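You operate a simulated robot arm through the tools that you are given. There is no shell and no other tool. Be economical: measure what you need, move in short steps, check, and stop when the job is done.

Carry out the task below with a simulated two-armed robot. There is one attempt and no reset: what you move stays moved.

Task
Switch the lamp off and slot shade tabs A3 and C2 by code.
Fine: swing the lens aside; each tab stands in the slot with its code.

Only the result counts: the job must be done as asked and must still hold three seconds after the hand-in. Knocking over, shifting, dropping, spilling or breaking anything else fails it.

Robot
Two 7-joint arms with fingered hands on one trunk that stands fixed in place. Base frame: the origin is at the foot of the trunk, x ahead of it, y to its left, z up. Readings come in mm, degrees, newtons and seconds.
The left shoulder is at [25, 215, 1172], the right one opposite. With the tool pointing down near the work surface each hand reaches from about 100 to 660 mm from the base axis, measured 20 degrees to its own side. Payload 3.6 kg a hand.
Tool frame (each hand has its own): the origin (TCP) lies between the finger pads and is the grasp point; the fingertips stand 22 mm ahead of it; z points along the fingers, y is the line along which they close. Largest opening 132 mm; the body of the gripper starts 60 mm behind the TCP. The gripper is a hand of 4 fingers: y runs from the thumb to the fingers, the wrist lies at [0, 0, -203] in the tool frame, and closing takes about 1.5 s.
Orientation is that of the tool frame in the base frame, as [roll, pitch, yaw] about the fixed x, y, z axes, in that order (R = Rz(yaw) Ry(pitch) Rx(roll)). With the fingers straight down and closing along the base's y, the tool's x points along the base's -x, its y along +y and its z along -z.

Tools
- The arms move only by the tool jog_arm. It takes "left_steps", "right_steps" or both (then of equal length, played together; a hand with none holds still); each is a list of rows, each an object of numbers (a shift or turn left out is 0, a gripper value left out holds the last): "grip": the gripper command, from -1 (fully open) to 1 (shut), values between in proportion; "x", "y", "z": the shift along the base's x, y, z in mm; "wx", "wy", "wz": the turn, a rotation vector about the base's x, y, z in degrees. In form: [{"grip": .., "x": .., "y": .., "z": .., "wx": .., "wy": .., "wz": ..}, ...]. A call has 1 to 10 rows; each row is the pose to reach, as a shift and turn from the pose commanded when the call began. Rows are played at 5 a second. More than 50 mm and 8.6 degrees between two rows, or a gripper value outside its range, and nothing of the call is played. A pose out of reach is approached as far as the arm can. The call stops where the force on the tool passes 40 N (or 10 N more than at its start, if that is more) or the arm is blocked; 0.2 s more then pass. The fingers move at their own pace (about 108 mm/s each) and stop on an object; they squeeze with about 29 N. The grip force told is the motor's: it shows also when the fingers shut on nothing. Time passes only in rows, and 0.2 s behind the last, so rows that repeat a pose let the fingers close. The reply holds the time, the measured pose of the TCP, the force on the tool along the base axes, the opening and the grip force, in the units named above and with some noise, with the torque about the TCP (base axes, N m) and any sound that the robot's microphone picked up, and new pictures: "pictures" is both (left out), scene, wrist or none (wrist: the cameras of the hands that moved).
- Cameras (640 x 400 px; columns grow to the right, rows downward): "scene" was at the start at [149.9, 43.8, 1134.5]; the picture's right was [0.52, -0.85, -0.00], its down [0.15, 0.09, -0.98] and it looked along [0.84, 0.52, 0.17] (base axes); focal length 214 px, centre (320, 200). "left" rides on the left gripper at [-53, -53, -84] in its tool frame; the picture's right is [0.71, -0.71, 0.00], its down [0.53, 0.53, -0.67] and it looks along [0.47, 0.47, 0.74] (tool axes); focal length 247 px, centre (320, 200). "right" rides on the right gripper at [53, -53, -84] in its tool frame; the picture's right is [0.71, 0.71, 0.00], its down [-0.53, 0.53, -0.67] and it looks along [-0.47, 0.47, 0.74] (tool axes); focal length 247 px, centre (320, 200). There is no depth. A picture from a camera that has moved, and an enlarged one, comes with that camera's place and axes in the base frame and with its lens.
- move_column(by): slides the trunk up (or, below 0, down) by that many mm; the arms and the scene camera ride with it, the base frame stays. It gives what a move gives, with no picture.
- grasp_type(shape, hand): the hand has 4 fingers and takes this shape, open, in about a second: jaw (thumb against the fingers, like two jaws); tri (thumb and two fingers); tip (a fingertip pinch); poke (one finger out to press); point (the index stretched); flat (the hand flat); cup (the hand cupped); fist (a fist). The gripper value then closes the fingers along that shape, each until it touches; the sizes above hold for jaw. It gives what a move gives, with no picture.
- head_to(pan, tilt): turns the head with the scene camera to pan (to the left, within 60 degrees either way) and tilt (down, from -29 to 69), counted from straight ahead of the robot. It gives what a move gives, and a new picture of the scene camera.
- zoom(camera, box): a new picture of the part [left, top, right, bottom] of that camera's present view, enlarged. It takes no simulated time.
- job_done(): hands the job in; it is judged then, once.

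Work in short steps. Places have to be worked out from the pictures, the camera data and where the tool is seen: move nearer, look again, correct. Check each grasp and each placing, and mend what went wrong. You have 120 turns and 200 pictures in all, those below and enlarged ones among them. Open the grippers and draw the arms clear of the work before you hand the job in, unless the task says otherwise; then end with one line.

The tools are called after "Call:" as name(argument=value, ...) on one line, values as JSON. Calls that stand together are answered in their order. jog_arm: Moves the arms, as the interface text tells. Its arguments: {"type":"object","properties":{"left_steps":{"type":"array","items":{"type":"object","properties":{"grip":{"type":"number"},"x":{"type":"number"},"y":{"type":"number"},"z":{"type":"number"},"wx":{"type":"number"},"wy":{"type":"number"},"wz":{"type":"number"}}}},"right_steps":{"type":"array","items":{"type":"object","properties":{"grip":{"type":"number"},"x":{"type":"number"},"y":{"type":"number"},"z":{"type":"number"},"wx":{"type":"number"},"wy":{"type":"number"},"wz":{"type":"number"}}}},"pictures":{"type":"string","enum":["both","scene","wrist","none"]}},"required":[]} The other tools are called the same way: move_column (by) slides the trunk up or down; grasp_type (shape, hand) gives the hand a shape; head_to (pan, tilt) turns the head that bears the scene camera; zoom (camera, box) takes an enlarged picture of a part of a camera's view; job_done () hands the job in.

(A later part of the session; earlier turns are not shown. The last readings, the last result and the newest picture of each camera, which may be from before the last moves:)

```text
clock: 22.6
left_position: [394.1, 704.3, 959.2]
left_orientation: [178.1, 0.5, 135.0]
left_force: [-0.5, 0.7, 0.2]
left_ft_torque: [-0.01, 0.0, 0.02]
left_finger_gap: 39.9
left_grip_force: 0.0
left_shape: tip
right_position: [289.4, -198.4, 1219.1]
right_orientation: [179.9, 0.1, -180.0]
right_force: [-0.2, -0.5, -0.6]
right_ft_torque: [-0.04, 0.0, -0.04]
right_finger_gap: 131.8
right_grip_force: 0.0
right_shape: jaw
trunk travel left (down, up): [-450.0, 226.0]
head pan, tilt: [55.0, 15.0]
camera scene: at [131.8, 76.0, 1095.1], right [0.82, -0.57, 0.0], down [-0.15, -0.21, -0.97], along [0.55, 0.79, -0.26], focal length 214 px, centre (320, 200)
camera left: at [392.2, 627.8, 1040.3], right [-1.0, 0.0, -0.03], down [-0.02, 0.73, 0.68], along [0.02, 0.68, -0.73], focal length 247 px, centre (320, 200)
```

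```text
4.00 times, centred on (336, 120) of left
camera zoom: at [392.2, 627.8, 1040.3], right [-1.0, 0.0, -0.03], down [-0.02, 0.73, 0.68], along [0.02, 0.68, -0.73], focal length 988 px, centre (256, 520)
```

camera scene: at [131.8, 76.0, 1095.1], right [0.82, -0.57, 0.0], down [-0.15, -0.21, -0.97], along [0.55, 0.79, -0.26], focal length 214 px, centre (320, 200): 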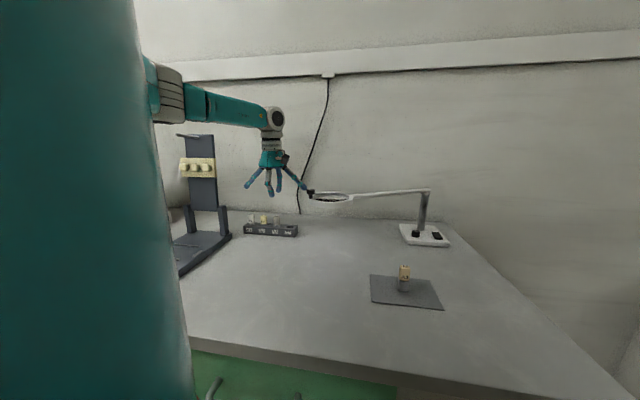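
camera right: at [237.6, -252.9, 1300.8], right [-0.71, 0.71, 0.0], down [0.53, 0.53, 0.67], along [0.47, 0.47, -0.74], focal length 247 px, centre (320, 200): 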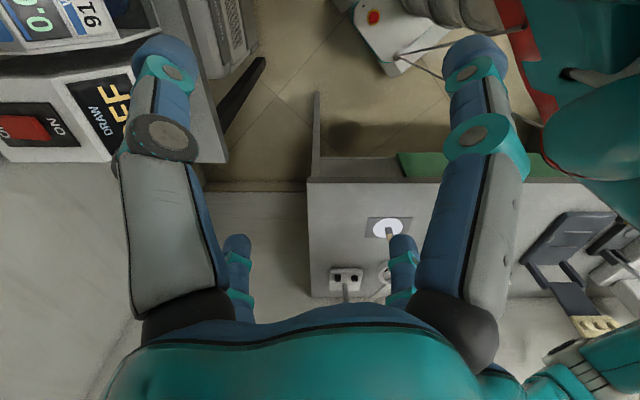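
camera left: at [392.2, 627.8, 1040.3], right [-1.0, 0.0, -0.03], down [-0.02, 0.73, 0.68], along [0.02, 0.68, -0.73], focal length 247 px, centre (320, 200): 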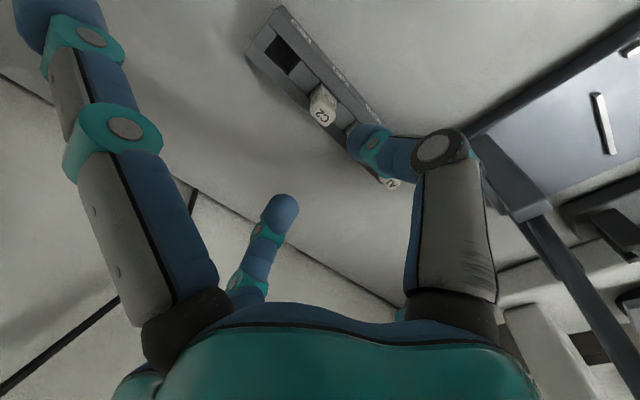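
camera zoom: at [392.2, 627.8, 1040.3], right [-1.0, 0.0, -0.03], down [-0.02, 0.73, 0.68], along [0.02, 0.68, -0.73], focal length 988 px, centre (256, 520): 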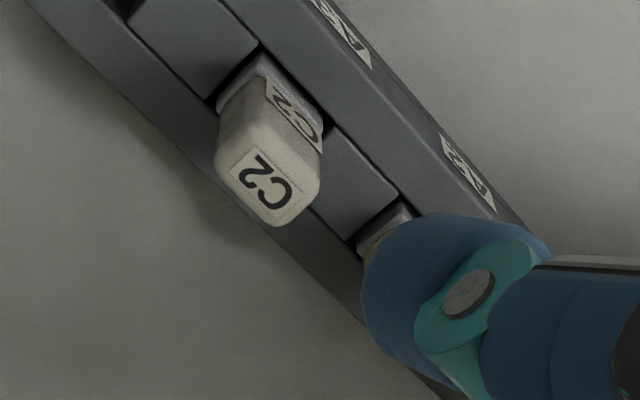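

The wrist view refines the tab to (395.7, 707.7) and the slot to (426.8, 676). I level the tool, centre over the tab and lower part way.

Call:
jog_arm(left_steps=[{"x": 1.6, "y": 3.4, "wx": -1, "wy": 1.7}, {"x": 1.6, "y": 3.4, "z": -30, "wx": -1, "wy": 1.7}, {"x": 1.6, "y": 3.4, "z": -55, "wx": -1, "wy": 1.7}, {"x": 1.6, "y": 3.4, "z": -55, "wx": -1, "wy": 1.7}], pictures="both")

Call:
zoom(camera="scene", box=[230, 150, 326, 245])

Call:
zoom(camera="left", box=[240, 110, 400, 210])

```text
clock: 23.6
left_position: [395.5, 705.9, 902.4]
left_orientation: [-179.9, 0.1, 135.1]
left_force: [0.0, 0.2, -0.3]
left_ft_torque: [0.02, 0.0, -0.01]
left_finger_gap: 40.0
left_grip_force: 0.1
left_shape: tip
right_position: [287.8, -199.8, 1218.3]
right_orientation: [180.0, 0.0, -180.0]
right_force: [0.0, -0.6, -0.5]
right_ft_torque: [0.0, 0.01, -0.01]
right_finger_gap: 131.9
right_grip_force: 0.0
right_shape: jaw
trunk travel left (down, up): [-450.0, 226.0]
head pan, tilt: [55.0, 15.0]
camera scene: at [131.6, 76.1, 1095.1], right [0.82, -0.57, 0.0], down [-0.15, -0.21, -0.97], along [0.55, 0.79, -0.26], focal length 214 px, centre (320, 200)
camera left: at [396.2, 631.8, 986.2], right [-1.0, 0.0, 0.0], down [0.0, 0.74, 0.67], along [0.0, 0.67, -0.74], focal length 247 px, centre (320, 200)
```

scene: 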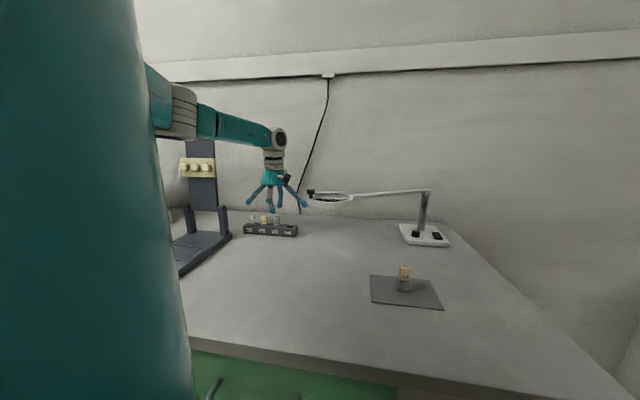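
left: 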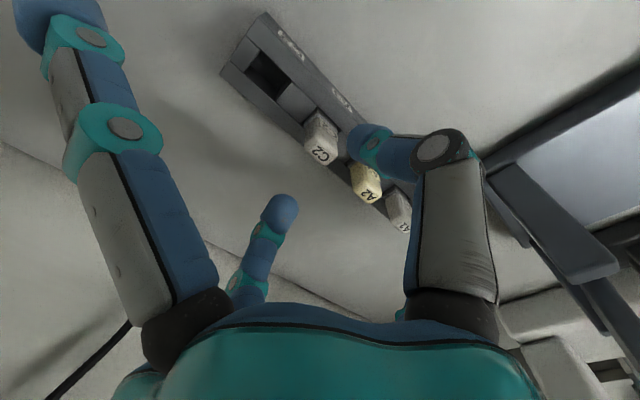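

```text
4.21 times, centred on (278, 198) of scene
camera zoom: at [131.6, 76.1, 1095.1], right [0.82, -0.57, 0.0], down [-0.15, -0.21, -0.97], along [0.55, 0.79, -0.26], focal length 903 px, centre (497, 210)
```

zoom: 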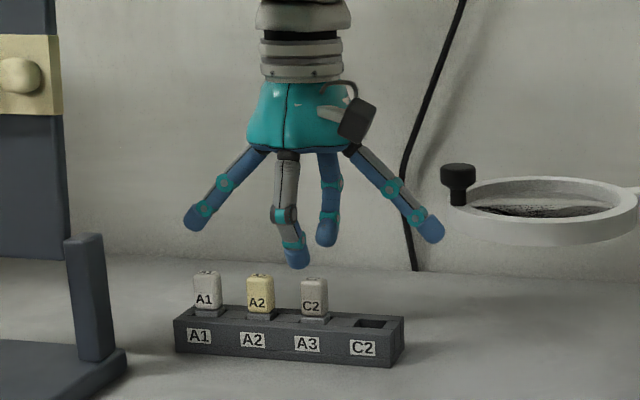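

```text
4.00 times, centred on (320, 160) of left
camera zoom: at [396.2, 631.8, 986.2], right [-1.0, 0.0, 0.0], down [0.0, 0.74, 0.67], along [0.0, 0.67, -0.74], focal length 988 px, centre (320, 360)
```

zoom: 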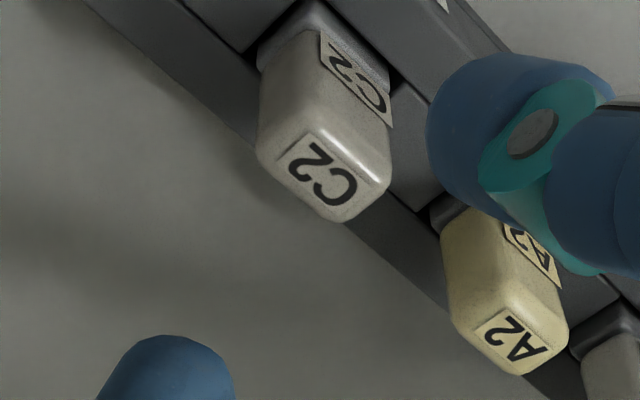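

The hand is aligned; splayed tips would pass close above tab A1. I tilt the hand 8° in the rack plane to lift the left splayed finger, and lower to just above grasp height.

Call:
jog_arm(left_steps=[{"x": 1.5, "y": -0.5, "wx": 2.8, "wy": 2.8}, {"x": 1.5, "y": -0.5, "z": -10, "wx": 5.7, "wy": 5.7}, {"x": 1.5, "y": -0.5, "z": -22, "wx": 5.7, "wy": 5.7}, {"x": 1.5, "y": -0.5, "z": -35, "wx": 5.7, "wy": 5.7}, {"x": 1.5, "y": -0.5, "z": -35, "wx": 5.7, "wy": 5.7}], pictures="wrist")

Call:
zoom(camera="scene", box=[238, 180, 318, 240])

Call:
zoom(camera="left", box=[240, 110, 400, 210])

```text
clock: 24.8
left_position: [398.5, 707.0, 868.6]
left_orientation: [-179.9, -8.0, 135.1]
left_force: [0.5, 0.8, 0.1]
left_ft_torque: [0.0, -0.02, -0.01]
left_finger_gap: 39.8
left_grip_force: 0.1
left_shape: tip
right_position: [289.5, -198.9, 1218.6]
right_orientation: [180.0, 0.0, -179.8]
right_force: [0.4, 0.0, -0.6]
right_ft_torque: [0.03, 0.02, 0.02]
right_finger_gap: 131.7
right_grip_force: 0.0
right_shape: jaw
trunk travel left (down, up): [-450.0, 226.0]
head pan, tilt: [55.0, 15.0]
camera left: at [406.9, 623.6, 943.0], right [-1.0, -0.01, 0.1], down [0.07, 0.67, 0.74], along [-0.07, 0.74, -0.67], focal length 247 px, centre (320, 200)
```

left: 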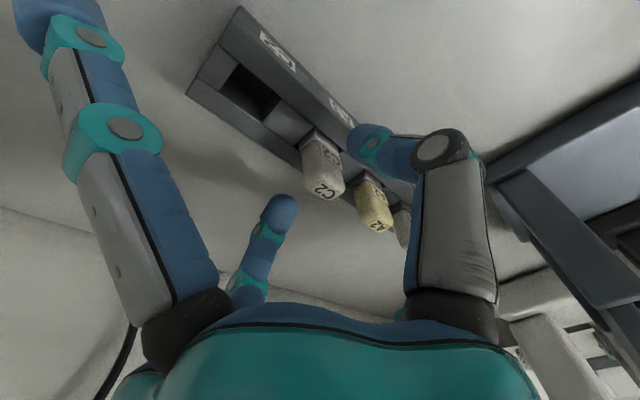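

```text
6.67 times, centred on (278, 210) of scene
camera zoom: at [131.7, 76.1, 1095.1], right [0.82, -0.57, 0.0], down [-0.15, -0.21, -0.97], along [0.55, 0.79, -0.26], focal length 1430 px, centre (600, 133)
```

zoom: 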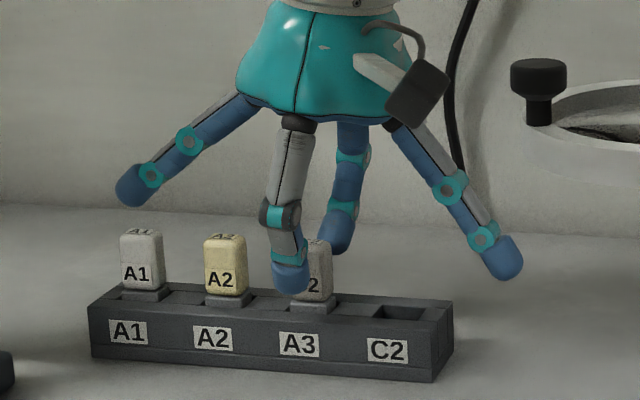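

```text
4.00 times, centred on (320, 160) of left
camera zoom: at [406.9, 623.6, 943.0], right [-1.0, -0.01, 0.1], down [0.07, 0.67, 0.74], along [-0.07, 0.74, -0.67], focal length 988 px, centre (320, 360)
```

zoom: 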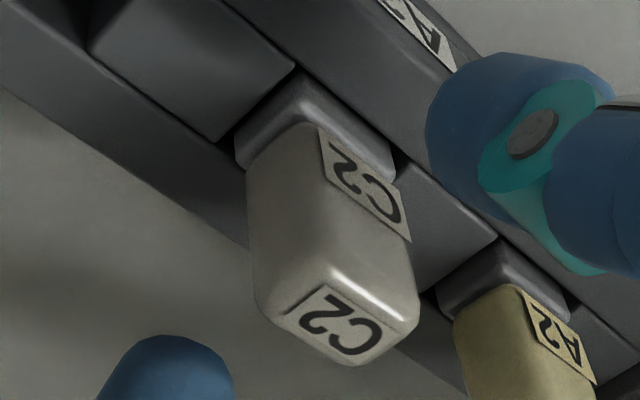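

The pinch straddles the tab well. I close.

Call:
jog_arm(left_steps=[{"grip": 0.8}, {"grip": 1}, {"grip": 1}, {"grip": 1}, {"grip": 1}, {"grip": 1}], pictures="wrist")

Call:
zoom(camera="scene", box=[238, 180, 318, 240])

Call:
zoom(camera="left", box=[240, 110, 400, 210])

```text
clock: 26.2
left_position: [399.0, 704.9, 867.9]
left_orientation: [180.0, -8.0, 135.1]
left_force: [0.4, 0.3, 0.9]
left_ft_torque: [-0.01, 0.01, 0.01]
left_finger_gap: 8.9
left_grip_force: 29.3
left_shape: tip
right_position: [289.0, -199.2, 1217.9]
right_orientation: [-180.0, 0.0, -179.8]
right_force: [-0.8, -0.1, -0.4]
right_ft_torque: [0.02, 0.01, -0.01]
right_finger_gap: 131.8
right_grip_force: 0.1
right_shape: jaw
trunk travel left (down, up): [-450.0, 226.0]
head pan, tilt: [55.0, 15.0]
camera left: at [406.9, 623.6, 943.1], right [-1.0, -0.01, 0.1], down [0.07, 0.67, 0.74], along [-0.07, 0.74, -0.67], focal length 247 px, centre (320, 200)
```

left: 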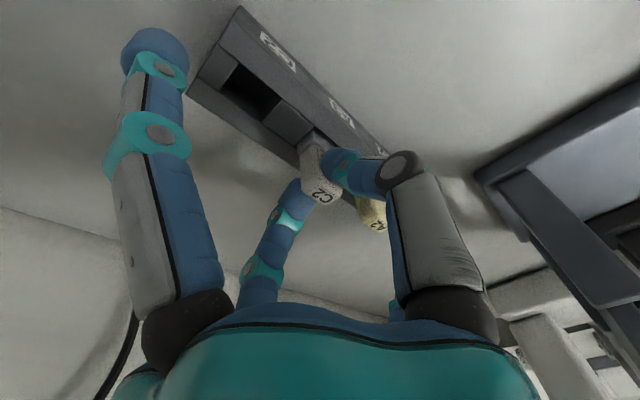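

```text
6.67 times, centred on (278, 210) of scene
camera zoom: at [131.8, 76.1, 1095.0], right [0.82, -0.57, 0.0], down [-0.15, -0.21, -0.97], along [0.55, 0.79, -0.26], focal length 1430 px, centre (600, 133)
```

zoom: 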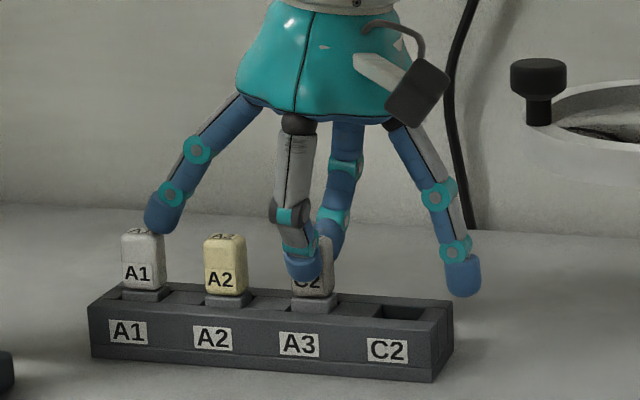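

```text
4.00 times, centred on (320, 160) of left
camera zoom: at [406.9, 623.6, 943.1], right [-1.0, -0.01, 0.1], down [0.07, 0.67, 0.74], along [-0.07, 0.74, -0.67], focal length 988 px, centre (320, 360)
```

zoom: 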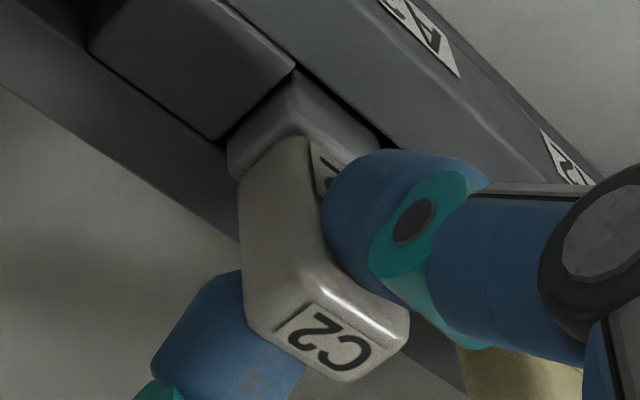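

The tab is pinched. I lift it straight up 40 mm and check.

Call:
jog_arm(left_steps=[{"z": 8}, {"z": 18}, {"z": 30}, {"z": 42}, {"z": 42}], pictures="wrist")

Call:
zoom(camera="scene", box=[238, 170, 334, 240])

Call:
zoom(camera="left", box=[180, 30, 420, 230])

```text
clock: 27.4
left_position: [399.3, 706.6, 912.2]
left_orientation: [180.0, -8.1, 135.2]
left_force: [-0.7, 0.4, 0.6]
left_ft_torque: [0.01, 0.03, 0.02]
left_finger_gap: 8.8
left_grip_force: 28.7
left_shape: tip
right_position: [290.6, -198.4, 1218.3]
right_orientation: [-180.0, 0.0, -179.9]
right_force: [0.7, -0.4, 0.0]
right_ft_torque: [0.01, -0.02, 0.01]
right_finger_gap: 132.0
right_grip_force: 0.1
right_shape: jaw
trunk travel left (down, up): [-450.0, 226.0]
head pan, tilt: [55.0, 15.0]
camera left: at [407.2, 624.6, 986.4], right [-1.0, -0.01, 0.1], down [0.07, 0.67, 0.74], along [-0.07, 0.74, -0.67], focal length 247 px, centre (320, 200)
```

left: 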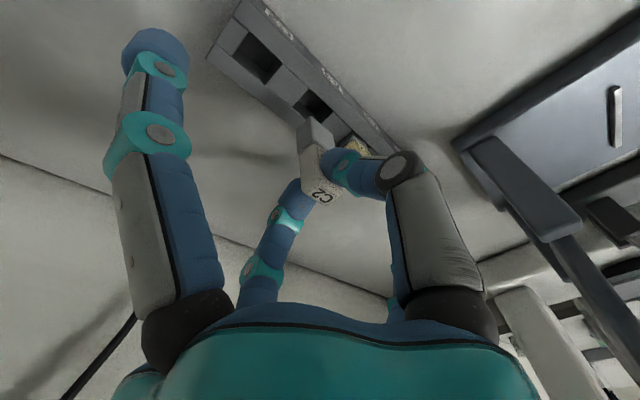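

```text
5.71 times, centred on (286, 205) of scene
camera zoom: at [131.9, 76.2, 1095.0], right [0.82, -0.57, 0.0], down [-0.15, -0.21, -0.97], along [0.55, 0.79, -0.26], focal length 1226 px, centre (514, 171)
```

zoom: 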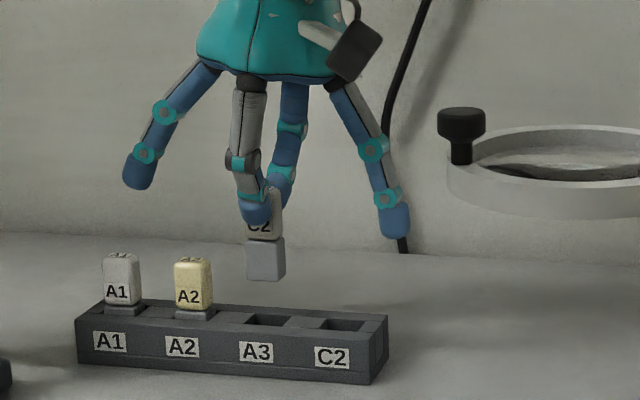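

```text
2.00 times, centred on (300, 130) of left
camera zoom: at [407.2, 624.6, 986.4], right [-1.0, -0.01, 0.1], down [0.07, 0.67, 0.74], along [-0.07, 0.74, -0.67], focal length 494 px, centre (360, 340)
```

zoom: 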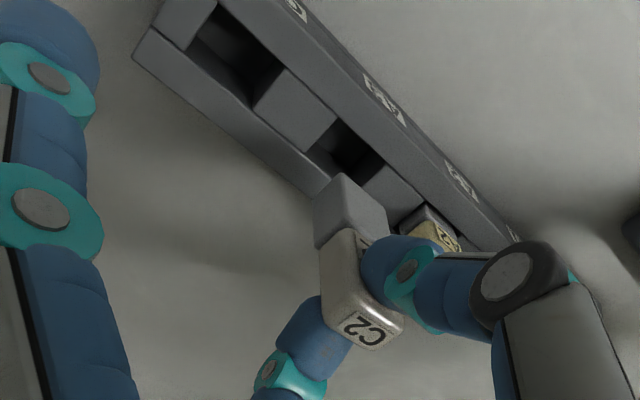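

C2 is held upright and clear. I shift one slot along (31.3, −31.5) and check alignment.

Call:
jog_arm(left_steps=[{"x": 10, "y": -10}, {"x": 21, "y": -21}, {"x": 31.3, "y": -31.5}, {"x": 31.3, "y": -31.5, "z": -14}, {"x": 31.3, "y": -31.5, "z": -14}], pictures="wrist")

Call:
zoom(camera="scene", box=[250, 190, 314, 240])

Call:
zoom(camera="left", box=[240, 70, 400, 210])

```text
clock: 28.6
left_position: [430.2, 676.2, 897.2]
left_orientation: [180.0, -8.0, 135.1]
left_force: [-0.4, -0.7, 0.3]
left_ft_torque: [-0.01, -0.01, -0.03]
left_finger_gap: 8.5
left_grip_force: 28.6
left_shape: tip
right_position: [290.0, -198.8, 1218.2]
right_orientation: [-180.0, 0.0, -179.9]
right_force: [-0.2, 0.1, 0.0]
right_ft_torque: [-0.04, -0.03, -0.01]
right_finger_gap: 131.9
right_grip_force: 0.1
right_shape: jaw
trunk travel left (down, up): [-450.0, 226.0]
head pan, tilt: [55.0, 15.0]
camera left: at [437.8, 593.0, 972.1], right [-1.0, -0.01, 0.1], down [0.07, 0.67, 0.74], along [-0.07, 0.74, -0.67], focal length 247 px, centre (320, 200)
```

left: 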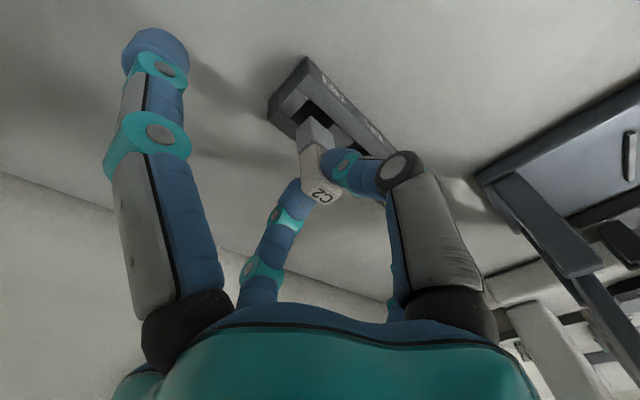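

```text
8.00 times, centred on (282, 215) of scene
camera zoom: at [131.8, 76.1, 1095.1], right [0.82, -0.57, 0.0], down [-0.15, -0.21, -0.97], along [0.55, 0.79, -0.26], focal length 1716 px, centre (624, 80)
```

zoom: 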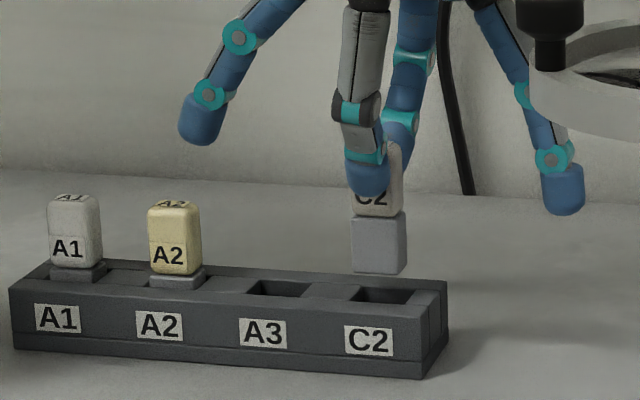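

```text
2.86 times, centred on (320, 140) of left
camera zoom: at [437.8, 593.0, 972.1], right [-1.0, -0.01, 0.1], down [0.07, 0.67, 0.74], along [-0.07, 0.74, -0.67], focal length 706 px, centre (320, 371)
```

zoom: 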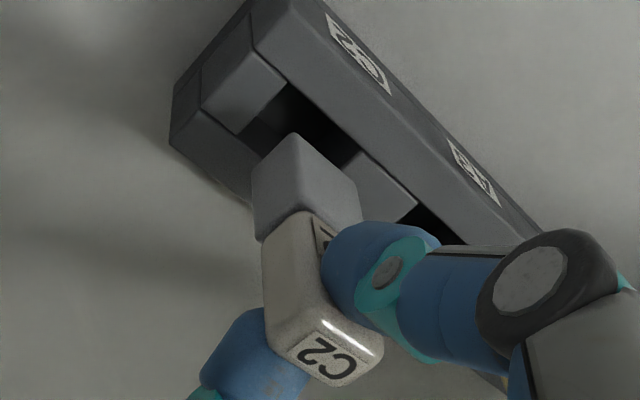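

Alignment looks good. I lower slowly into the slot, watching force.

Call:
jog_arm(left_steps=[{"z": -5}, {"z": -9}, {"z": -12}, {"z": -15}, {"z": -18}, {"z": -18}], pictures="wrist")

Call:
zoom(camera="scene", box=[250, 190, 314, 240])

Call:
zoom(camera="left", box=[240, 70, 400, 210])

```text
clock: 30.0
left_position: [428.1, 673.8, 882.9]
left_orientation: [179.9, -8.0, 135.2]
left_force: [-6.3, -4.9, 25.8]
left_ft_torque: [-0.09, 0.14, 0.0]
left_finger_gap: 11.4
left_grip_force: 29.1
left_shape: tip
right_position: [285.9, -201.8, 1218.8]
right_orientation: [179.9, 0.1, -179.9]
right_force: [0.4, 0.2, -0.4]
right_ft_torque: [0.02, -0.01, 0.02]
right_finger_gap: 131.9
right_grip_force: 0.1
right_shape: jaw
trunk travel left (down, up): [-450.0, 226.0]
head pan, tilt: [55.0, 15.0]
camera left: at [436.0, 591.3, 957.5], right [-1.0, -0.01, 0.1], down [0.07, 0.67, 0.74], along [-0.07, 0.74, -0.67], focal length 247 px, centre (320, 200)
```

left: 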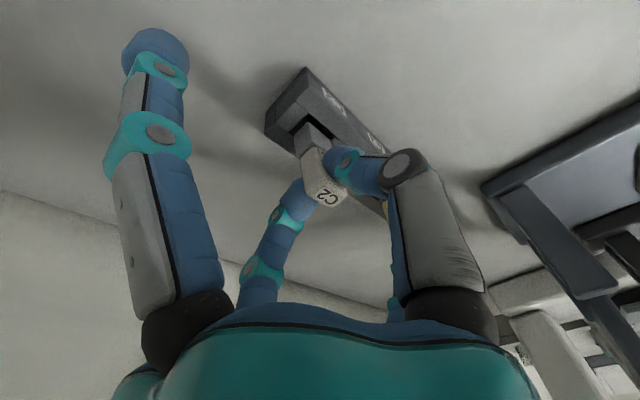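

```text
8.00 times, centred on (282, 215) of scene
camera zoom: at [129.4, 73.5, 1095.8], right [0.82, -0.57, 0.0], down [-0.15, -0.21, -0.97], along [0.55, 0.79, -0.26], focal length 1716 px, centre (624, 80)
```

zoom: 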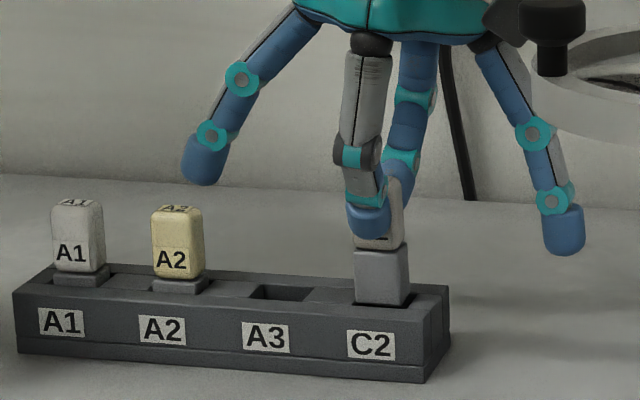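

```text
2.86 times, centred on (320, 140) of left
camera zoom: at [436.0, 591.3, 957.5], right [-1.0, -0.01, 0.1], down [0.07, 0.67, 0.74], along [-0.07, 0.74, -0.67], focal length 706 px, centre (320, 371)
```

zoom: 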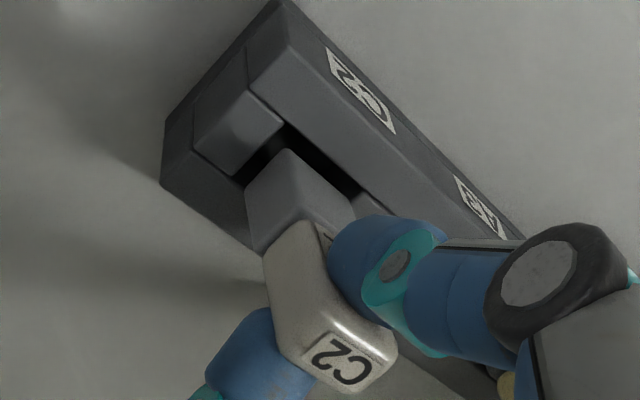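

The foot rests on the rear rim: a gap shows at the front and right. I raise 8 mm, shift about 3 mm toward the front and 1.5 mm right, and look.

Call:
jog_arm(left_steps=[{"z": 4}, {"z": 8}, {"x": -1, "y": -3.2, "z": 8}, {"x": -1, "y": -3.2, "z": 8}], pictures="none")

Call:
zoom(camera="scene", box=[260, 200, 308, 235])

Call:
zoom(camera="left", box=[270, 80, 370, 180])

```text
clock: 31.0
left_position: [430.4, 671.6, 885.6]
left_orientation: [180.0, -8.1, 135.1]
left_force: [0.4, -0.7, -0.1]
left_ft_torque: [0.01, -0.02, 0.01]
left_finger_gap: 11.0
left_grip_force: 29.1
left_shape: tip
right_position: [289.1, -198.6, 1218.2]
right_orientation: [-180.0, -0.1, -179.9]
right_force: [-1.2, -0.3, 0.3]
right_ft_torque: [-0.01, 0.01, 0.04]
right_finger_gap: 131.9
right_grip_force: 0.1
right_shape: jaw
trunk travel left (down, up): [-450.0, 226.0]
head pan, tilt: [55.0, 15.0]
```

```text
11.43 times, centred on (284, 218) of scene
camera zoom: at [131.9, 76.2, 1095.0], right [0.82, -0.57, 0.0], down [-0.15, -0.21, -0.97], along [0.55, 0.79, -0.26], focal length 2451 px, centre (731, 0)
```

zoom: 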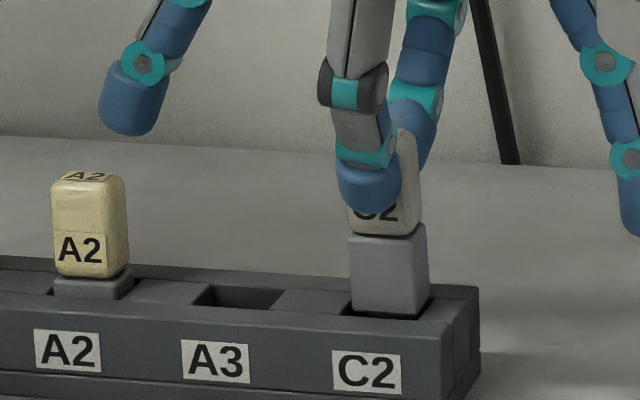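

```text
4.00 times, centred on (320, 130) of left
camera zoom: at [436.9, 589.1, 960.4], right [-0.99, -0.01, 0.1], down [0.07, 0.67, 0.74], along [-0.07, 0.74, -0.67], focal length 988 px, centre (320, 480)
```

zoom: 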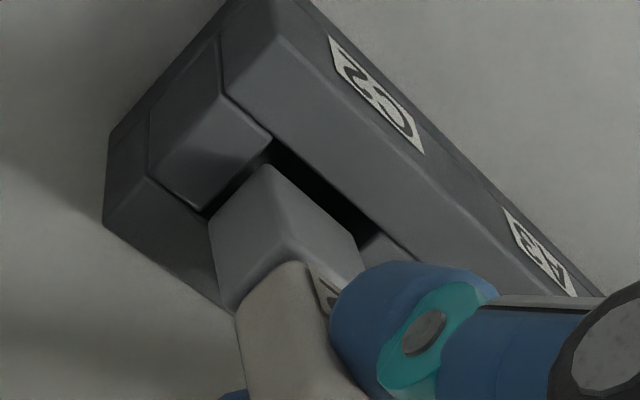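

The tab has tipped about 5° (foot toward the rear) in the pinch. I counter-rotate the hand 5° about the rack's long axis and look again.

Call:
jog_arm(left_steps=[{"z": 4}, {"x": 0.7, "y": 2.1, "z": 4, "wx": -1.8, "wy": 1.8}, {"x": 0.7, "y": 2.1, "z": 4, "wx": -3.5, "wy": 3.5}, {"x": 0.7, "y": 2.1, "z": 4, "wx": -3.5, "wy": 3.5}], pictures="none")

Call:
zoom(camera="scene", box=[260, 200, 308, 235])

Call:
zoom(camera="left", box=[250, 60, 410, 220])

```text
clock: 32.0
left_position: [431.5, 673.7, 890.7]
left_orientation: [-175.0, -8.0, 134.4]
left_force: [0.2, 0.1, 0.3]
left_ft_torque: [0.02, 0.0, 0.04]
left_finger_gap: 10.8
left_grip_force: 29.2
left_shape: tip
right_position: [287.9, -198.8, 1217.8]
right_orientation: [179.9, 0.0, -179.9]
right_force: [0.3, -0.1, -0.2]
right_ft_torque: [0.01, 0.01, 0.0]
right_finger_gap: 132.0
right_grip_force: 0.1
right_shape: jaw
trunk travel left (down, up): [-450.0, 226.0]
head pan, tilt: [55.0, 15.0]
```

```text
11.43 times, centred on (284, 218) of scene
camera zoom: at [131.8, 76.2, 1095.0], right [0.82, -0.57, 0.0], down [-0.15, -0.21, -0.97], along [0.55, 0.79, -0.26], focal length 2451 px, centre (731, 0)
```

zoom: 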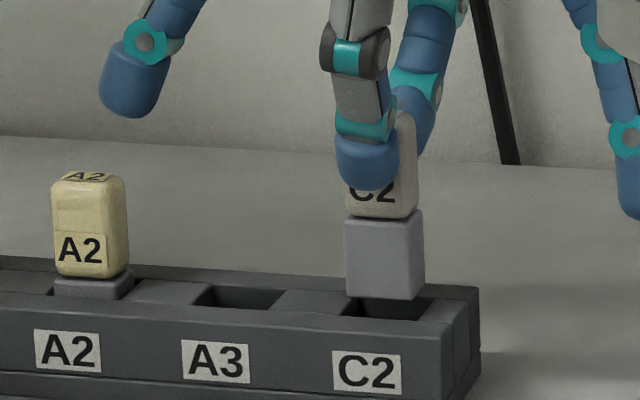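

```text
2.50 times, centred on (330, 140) of left
camera zoom: at [443.0, 596.3, 969.5], right [-0.99, 0.0, 0.16], down [0.11, 0.72, 0.69], along [-0.11, 0.7, -0.71], focal length 617 px, centre (295, 350)
```

zoom: 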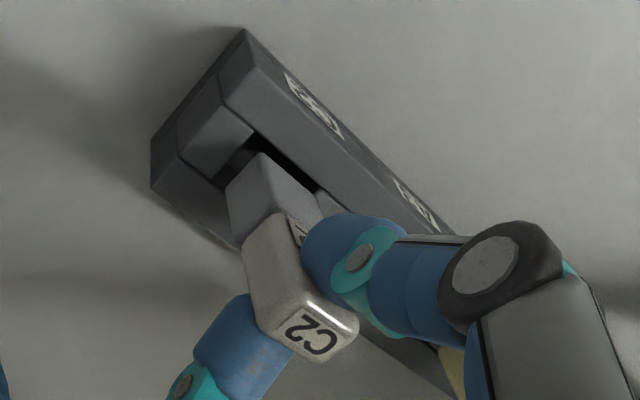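

The tab is now vertical and, by both views, the foot is centred over the slot about 6 mm above the rim. I lower slowly.

Call:
jog_arm(left_steps=[{"z": -4}, {"z": -7}, {"z": -10}, {"z": -12}, {"z": -12}], pictures="none")

Call:
zoom(camera="scene", box=[260, 200, 308, 235])

Call:
zoom(camera="left", box=[270, 80, 370, 180])

```text
clock: 33.2
left_position: [430.9, 674.9, 879.6]
left_orientation: [-174.9, -8.0, 134.4]
left_force: [-0.1, -0.5, -0.2]
left_ft_torque: [0.01, -0.01, 0.01]
left_finger_gap: 10.8
left_grip_force: 28.5
left_shape: tip
right_position: [289.6, -199.8, 1219.0]
right_orientation: [-179.9, 0.0, -179.9]
right_force: [0.2, 0.8, 0.0]
right_ft_torque: [0.02, 0.01, 0.01]
right_finger_gap: 132.0
right_grip_force: 0.1
right_shape: jaw
trunk travel left (down, up): [-450.0, 226.0]
head pan, tilt: [55.0, 15.0]
```

```text
11.43 times, centred on (284, 218) of scene
camera zoom: at [131.9, 76.2, 1095.0], right [0.82, -0.57, 0.0], down [-0.15, -0.21, -0.97], along [0.55, 0.79, -0.26], focal length 2451 px, centre (731, 0)
```

zoom: 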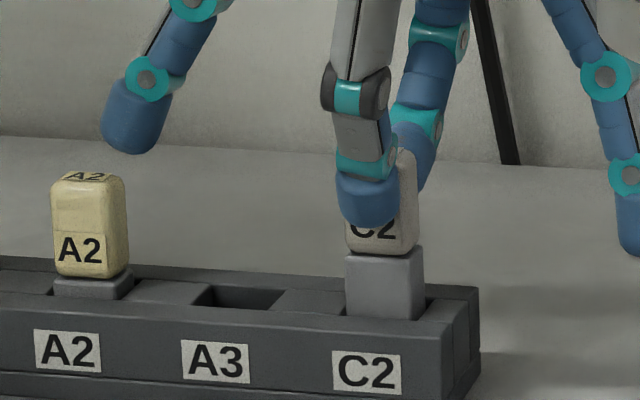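

```text
4.00 times, centred on (320, 130) of left
camera zoom: at [442.9, 596.6, 958.4], right [-0.99, 0.0, 0.16], down [0.11, 0.72, 0.69], along [-0.11, 0.7, -0.71], focal length 988 px, centre (320, 480)
```

zoom: 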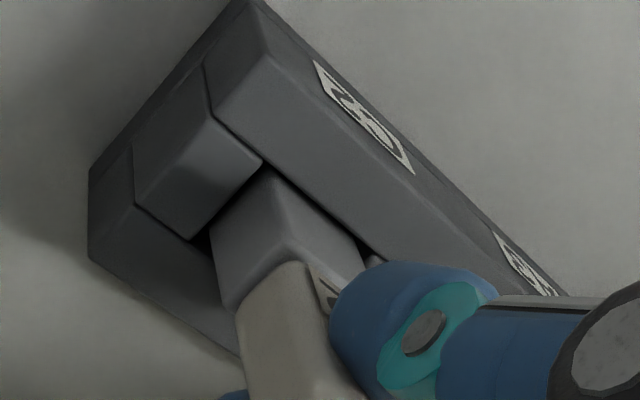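

The foot is in the slot with no force. I lower 9 mm more, short of the splayed finger nearing A2, and check.

Call:
jog_arm(left_steps=[{"z": -3}, {"z": -6}, {"z": -9}, {"z": -9}], pictures="none")

Call:
zoom(camera="scene", box=[260, 200, 308, 235])

Call:
zoom(camera="left", box=[270, 80, 470, 280])

```text
clock: 34.2
left_position: [430.8, 674.0, 869.6]
left_orientation: [-175.0, -8.0, 134.4]
left_force: [-0.2, 1.0, 0.4]
left_ft_torque: [-0.03, 0.06, 0.02]
left_finger_gap: 10.8
left_grip_force: 28.7
left_shape: tip
right_position: [288.9, -199.7, 1218.5]
right_orientation: [-180.0, 0.0, -180.0]
right_force: [-0.1, 0.7, 0.0]
right_ft_torque: [0.04, -0.01, -0.04]
right_finger_gap: 131.8
right_grip_force: 0.0
right_shape: jaw
trunk travel left (down, up): [-450.0, 226.0]
head pan, tilt: [55.0, 15.0]
```

```text
11.43 times, centred on (284, 218) of scene
camera zoom: at [131.8, 76.2, 1095.0], right [0.82, -0.57, 0.0], down [-0.15, -0.21, -0.97], along [0.55, 0.79, -0.26], focal length 2451 px, centre (731, 0)
```

zoom: 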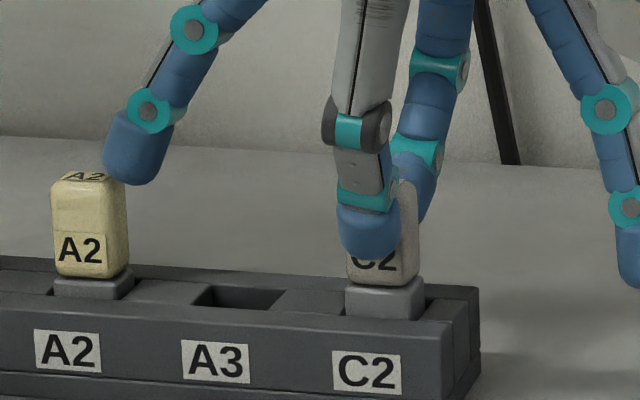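

```text
2.00 times, centred on (370, 180) of left
camera zoom: at [442.7, 596.5, 949.0], right [-0.99, 0.0, 0.16], down [0.11, 0.72, 0.69], along [-0.11, 0.7, -0.71], focal length 494 px, centre (220, 240)
```

zoom: 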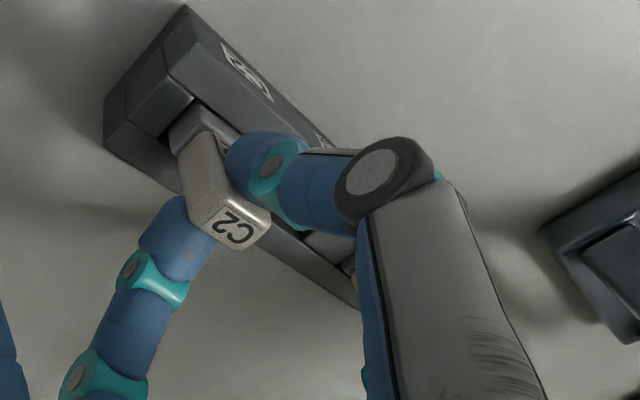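

The tab is nearly seated. I release by opening only slightly while rising, to keep the splayed finger off A2.

Call:
jog_arm(left_steps=[{"grip": 0.74, "z": 0.5}, {"grip": 0.74, "z": 2}, {"grip": 0.7, "z": 6}, {"grip": 0.65, "z": 12}, {"grip": 0.6, "z": 25}, {"grip": 0.5, "z": 45}, {"grip": 0.4, "z": 70}], pictures="wrist")

Call:
zoom(camera="scene", box=[238, 190, 318, 240])

Call:
zoom(camera="left", box=[240, 0, 400, 160])

```text
clock: 35.8
left_position: [428.9, 675.1, 941.4]
left_orientation: [-175.2, -8.0, 134.4]
left_force: [0.0, -1.5, -0.8]
left_ft_torque: [0.02, -0.03, 0.0]
left_finger_gap: 39.0
left_grip_force: 0.0
left_shape: tip
right_position: [288.2, -199.2, 1218.7]
right_orientation: [179.9, 0.0, -179.9]
right_force: [1.0, 0.2, -0.6]
right_ft_torque: [-0.02, -0.01, -0.01]
right_finger_gap: 131.8
right_grip_force: 0.0
right_shape: jaw
trunk travel left (down, up): [-450.0, 226.0]
head pan, tilt: [55.0, 15.0]
camera left: at [441.6, 598.4, 1019.4], right [-0.99, 0.0, 0.16], down [0.11, 0.72, 0.69], along [-0.11, 0.7, -0.71], focal length 247 px, centre (320, 200)
```

left: 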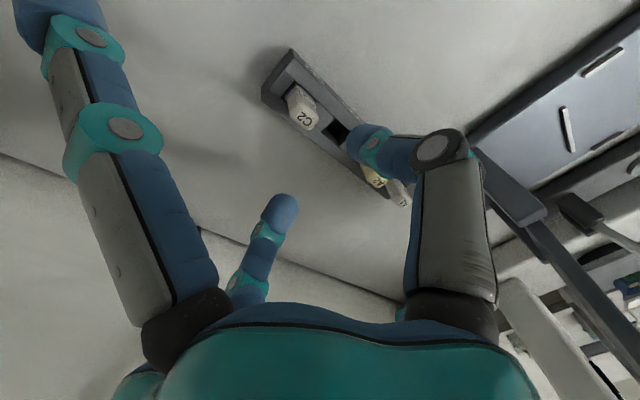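

```text
8.00 times, centred on (278, 215) of scene
camera zoom: at [131.6, 76.0, 1095.1], right [0.82, -0.57, 0.0], down [-0.15, -0.21, -0.97], along [0.55, 0.79, -0.26], focal length 1716 px, centre (656, 80)
```

zoom: 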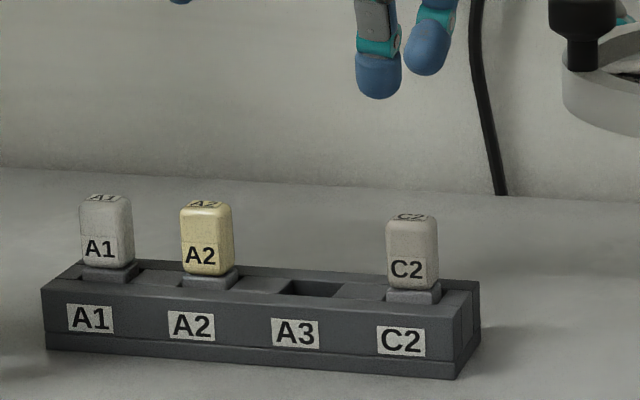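

```text
2.50 times, centred on (320, 80) of left
camera zoom: at [441.6, 598.4, 1019.4], right [-0.99, 0.0, 0.16], down [0.11, 0.72, 0.69], along [-0.11, 0.7, -0.71], focal length 617 px, centre (320, 500)
```

zoom: 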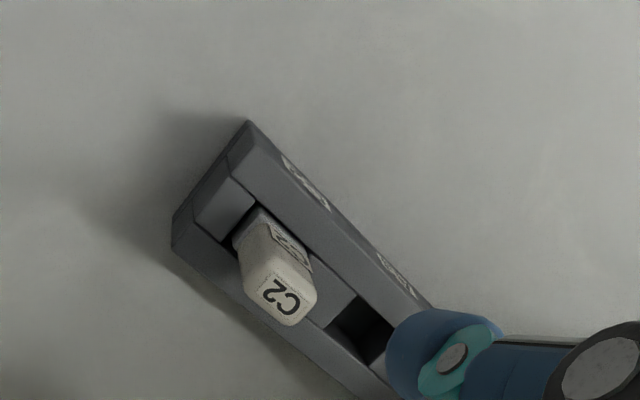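

C2 is seated in its slot and A1, A2 are undisturbed. I rise high and travel over the lens toward tab A3.

Call:
jog_arm(left_steps=[{"z": 45}, {"z": 90}, {"z": 140, "wx": 1.7, "wy": -1.7}, {"x": 6, "y": -46, "z": 140, "wx": 3.5, "wy": -3.5}, {"x": 12, "y": -92, "z": 140, "wx": 3.5, "wy": -3.5}, {"x": 18, "y": -140, "z": 140, "wx": 3.5, "wy": -3.5}, {"x": 24, "y": -188, "z": 140, "wx": 3.5, "wy": -3.5}, {"x": 30, "y": -236, "z": 140, "wx": 3.5, "wy": -3.5}, {"x": 36, "y": -284, "z": 140, "wx": 3.5, "wy": -3.5}, {"x": 42, "y": -332, "z": 140, "wx": 3.5, "wy": -3.5}], pictures="none")

Call:
head_to(pan=30, tilt=25)

Call:
jog_arm(left_steps=[{"x": 4, "y": -35}, {"x": 6, "y": -60, "z": -40}, {"x": 6, "y": -60, "z": -80}, {"x": 6, "y": -60, "z": -110}, {"x": 6, "y": -60, "z": -110}], pictures="both")

```text
clock: 38.0
left_position: [473.6, 341.9, 1079.0]
left_orientation: [-180.0, -8.1, 135.1]
left_force: [-0.6, -0.1, 0.2]
left_ft_torque: [0.01, -0.03, -0.02]
left_finger_gap: 39.1
left_grip_force: 0.0
left_shape: tip
right_position: [290.4, -199.2, 1218.4]
right_orientation: [180.0, -0.1, -179.8]
right_force: [1.0, 0.0, 0.1]
right_ft_torque: [0.02, 0.01, -0.01]
right_finger_gap: 131.9
right_grip_force: 0.0
right_shape: jaw
trunk travel left (down, up): [-450.0, 226.0]
head pan, tilt: [55.0, 15.0]
```

```text
clock: 38.9
left_position: [474.6, 343.1, 1078.4]
left_orientation: [-180.0, -8.0, 135.2]
left_force: [0.8, -0.6, -0.7]
left_ft_torque: [0.01, -0.04, -0.02]
left_finger_gap: 39.4
left_grip_force: 0.0
left_shape: tip
right_position: [289.9, -199.4, 1218.3]
right_orientation: [-180.0, 0.1, -180.0]
right_force: [0.3, 0.8, -0.7]
right_ft_torque: [-0.01, 0.05, -0.01]
right_finger_gap: 131.8
right_grip_force: 0.1
right_shape: jaw
trunk travel left (down, up): [-450.0, 226.0]
head pan, tilt: [30.0, 25.0]
camera scene: at [158.2, 45.9, 1078.8], right [0.5, -0.87, 0.0], down [-0.37, -0.21, -0.91], along [0.78, 0.45, -0.42], focal length 214 px, centre (320, 200)
```

scene: 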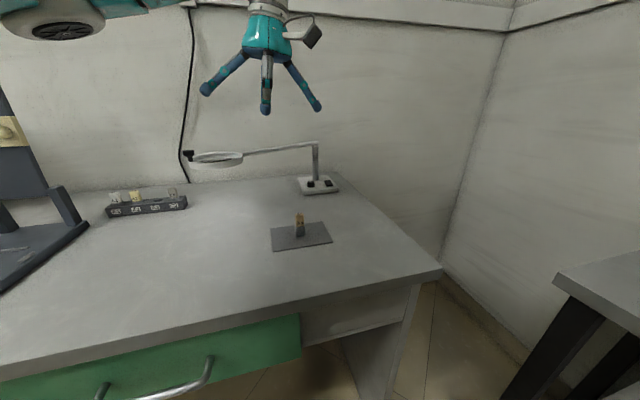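

```text
clock: 40.1
left_position: [478.8, 280.4, 969.7]
left_orientation: [-180.0, -8.0, 135.1]
left_force: [0.7, 0.9, -0.2]
left_ft_torque: [-0.01, -0.01, 0.01]
left_finger_gap: 39.4
left_grip_force: 0.0
left_shape: tip
right_position: [288.6, -199.0, 1219.7]
right_orientation: [180.0, -0.1, -179.9]
right_force: [0.2, 0.5, 0.5]
right_ft_torque: [-0.02, -0.03, 0.0]
right_finger_gap: 131.9
right_grip_force: 0.1
right_shape: jaw
trunk travel left (down, up): [-450.0, 226.0]
head pan, tilt: [30.0, 25.0]
camera scene: at [158.0, 45.6, 1078.8], right [0.5, -0.87, 0.0], down [-0.37, -0.21, -0.91], along [0.78, 0.45, -0.42], focal length 214 px, centre (320, 200)
camera left: at [486.4, 197.9, 1043.7], right [-1.0, -0.01, 0.1], down [0.07, 0.67, 0.74], along [-0.07, 0.74, -0.67], focal length 247 px, centre (320, 200)
```

scene: 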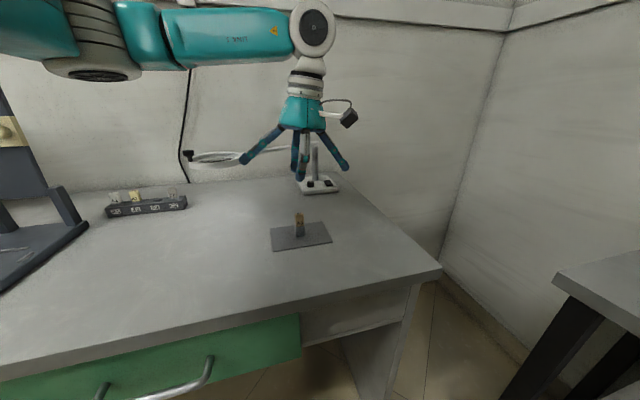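
left: 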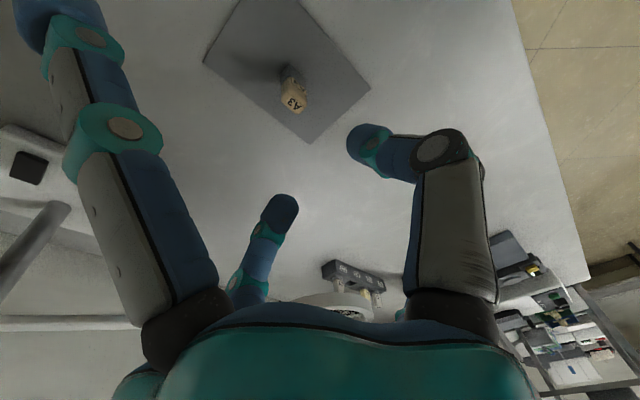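

Call:
zoom(camera="left", box=[230, 30, 360, 130])

Call:
zoom(camera="scene", box=[260, 195, 340, 260])

```text
4.00 times, centred on (295, 80) of left
camera zoom: at [486.4, 197.9, 1043.7], right [-1.0, -0.01, 0.1], down [0.07, 0.67, 0.74], along [-0.07, 0.74, -0.67], focal length 988 px, centre (420, 680)
```

zoom: 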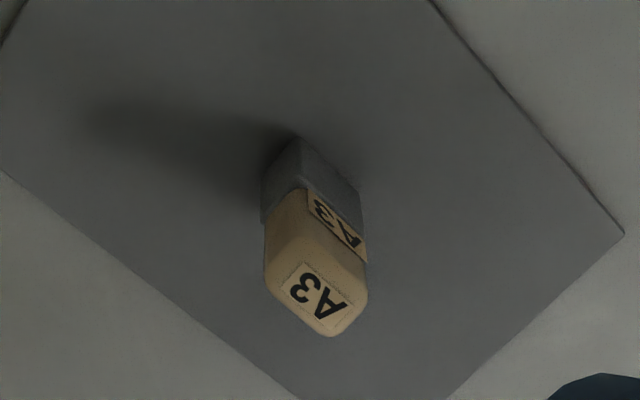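

```text
6.15 times, centred on (300, 228) of scene
camera zoom: at [158.0, 45.6, 1078.8], right [0.5, -0.87, 0.0], down [-0.37, -0.21, -0.91], along [0.78, 0.45, -0.42], focal length 1320 px, centre (443, 31)
```

zoom: 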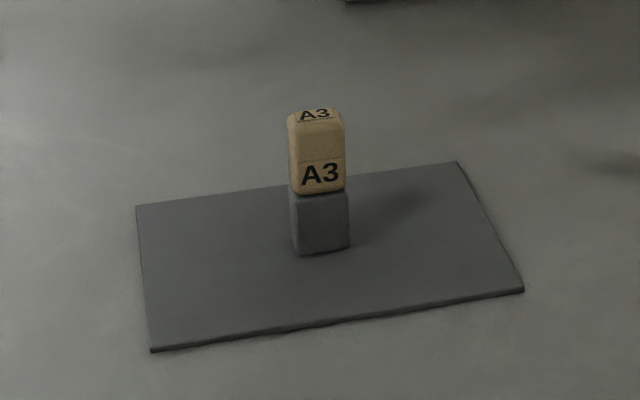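

A3 stands aligned with the 45° mat at about (487, 291) by the wrist view. I move over it and lower to z ≈ 905 to check.

Call:
jog_arm(left_steps=[{"x": 11, "y": 8.7}, {"x": 11, "y": 8.7, "z": -35}, {"x": 11, "y": 8.7, "z": -65}, {"x": 11, "y": 8.7, "z": -65}], pictures="wrist")

Call:
zoom(camera="left", box=[240, 80, 400, 210])

Call:
zoom(camera="scene", box=[240, 165, 360, 260])

```text
clock: 41.1
left_position: [490.8, 289.8, 903.5]
left_orientation: [-180.0, -8.0, 135.2]
left_force: [0.1, 0.2, -0.5]
left_ft_torque: [0.0, -0.03, -0.02]
left_finger_gap: 39.3
left_grip_force: 0.1
left_shape: tip
right_position: [289.9, -199.2, 1219.0]
right_orientation: [180.0, -0.1, -179.9]
right_force: [0.3, -1.0, -0.6]
right_ft_torque: [-0.01, 0.0, 0.0]
right_finger_gap: 131.7
right_grip_force: 0.1
right_shape: jaw
trunk travel left (down, up): [-450.0, 226.0]
head pan, tilt: [30.0, 25.0]
camera left: at [497.6, 208.0, 978.5], right [-1.0, -0.01, 0.1], down [0.07, 0.67, 0.74], along [-0.07, 0.74, -0.67], focal length 247 px, centre (320, 200)
```

left: 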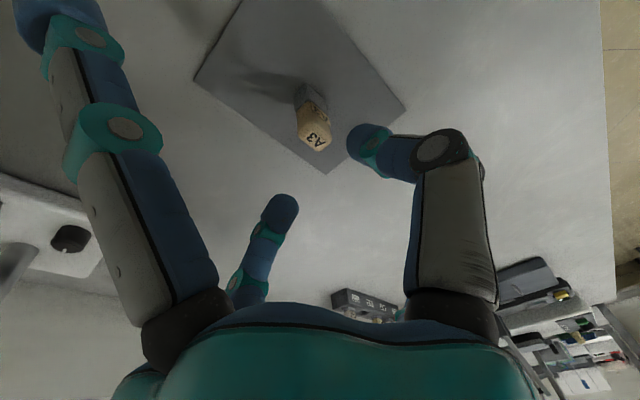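

```text
3.08 times, centred on (320, 145) of left
camera zoom: at [497.6, 208.0, 978.5], right [-1.0, -0.01, 0.1], down [0.07, 0.67, 0.74], along [-0.07, 0.74, -0.67], focal length 760 px, centre (320, 369)
```

zoom: 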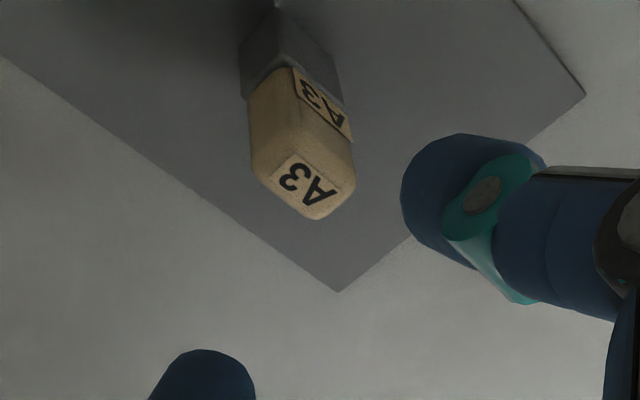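

```text
4.21 times, centred on (300, 212) of scene
camera zoom: at [158.1, 45.6, 1078.8], right [0.5, -0.87, 0.0], down [-0.37, -0.21, -0.91], along [0.78, 0.45, -0.42], focal length 903 px, centre (404, 147)
```

zoom: 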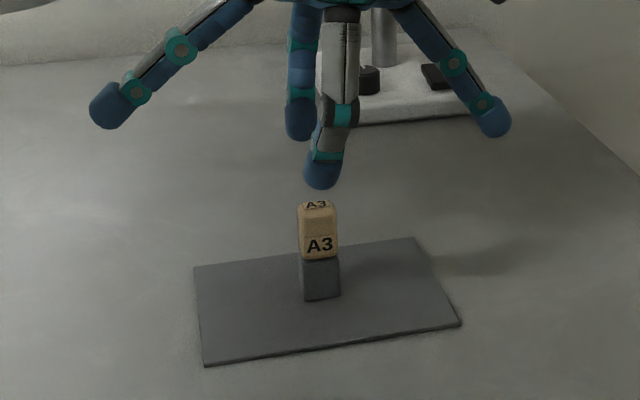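

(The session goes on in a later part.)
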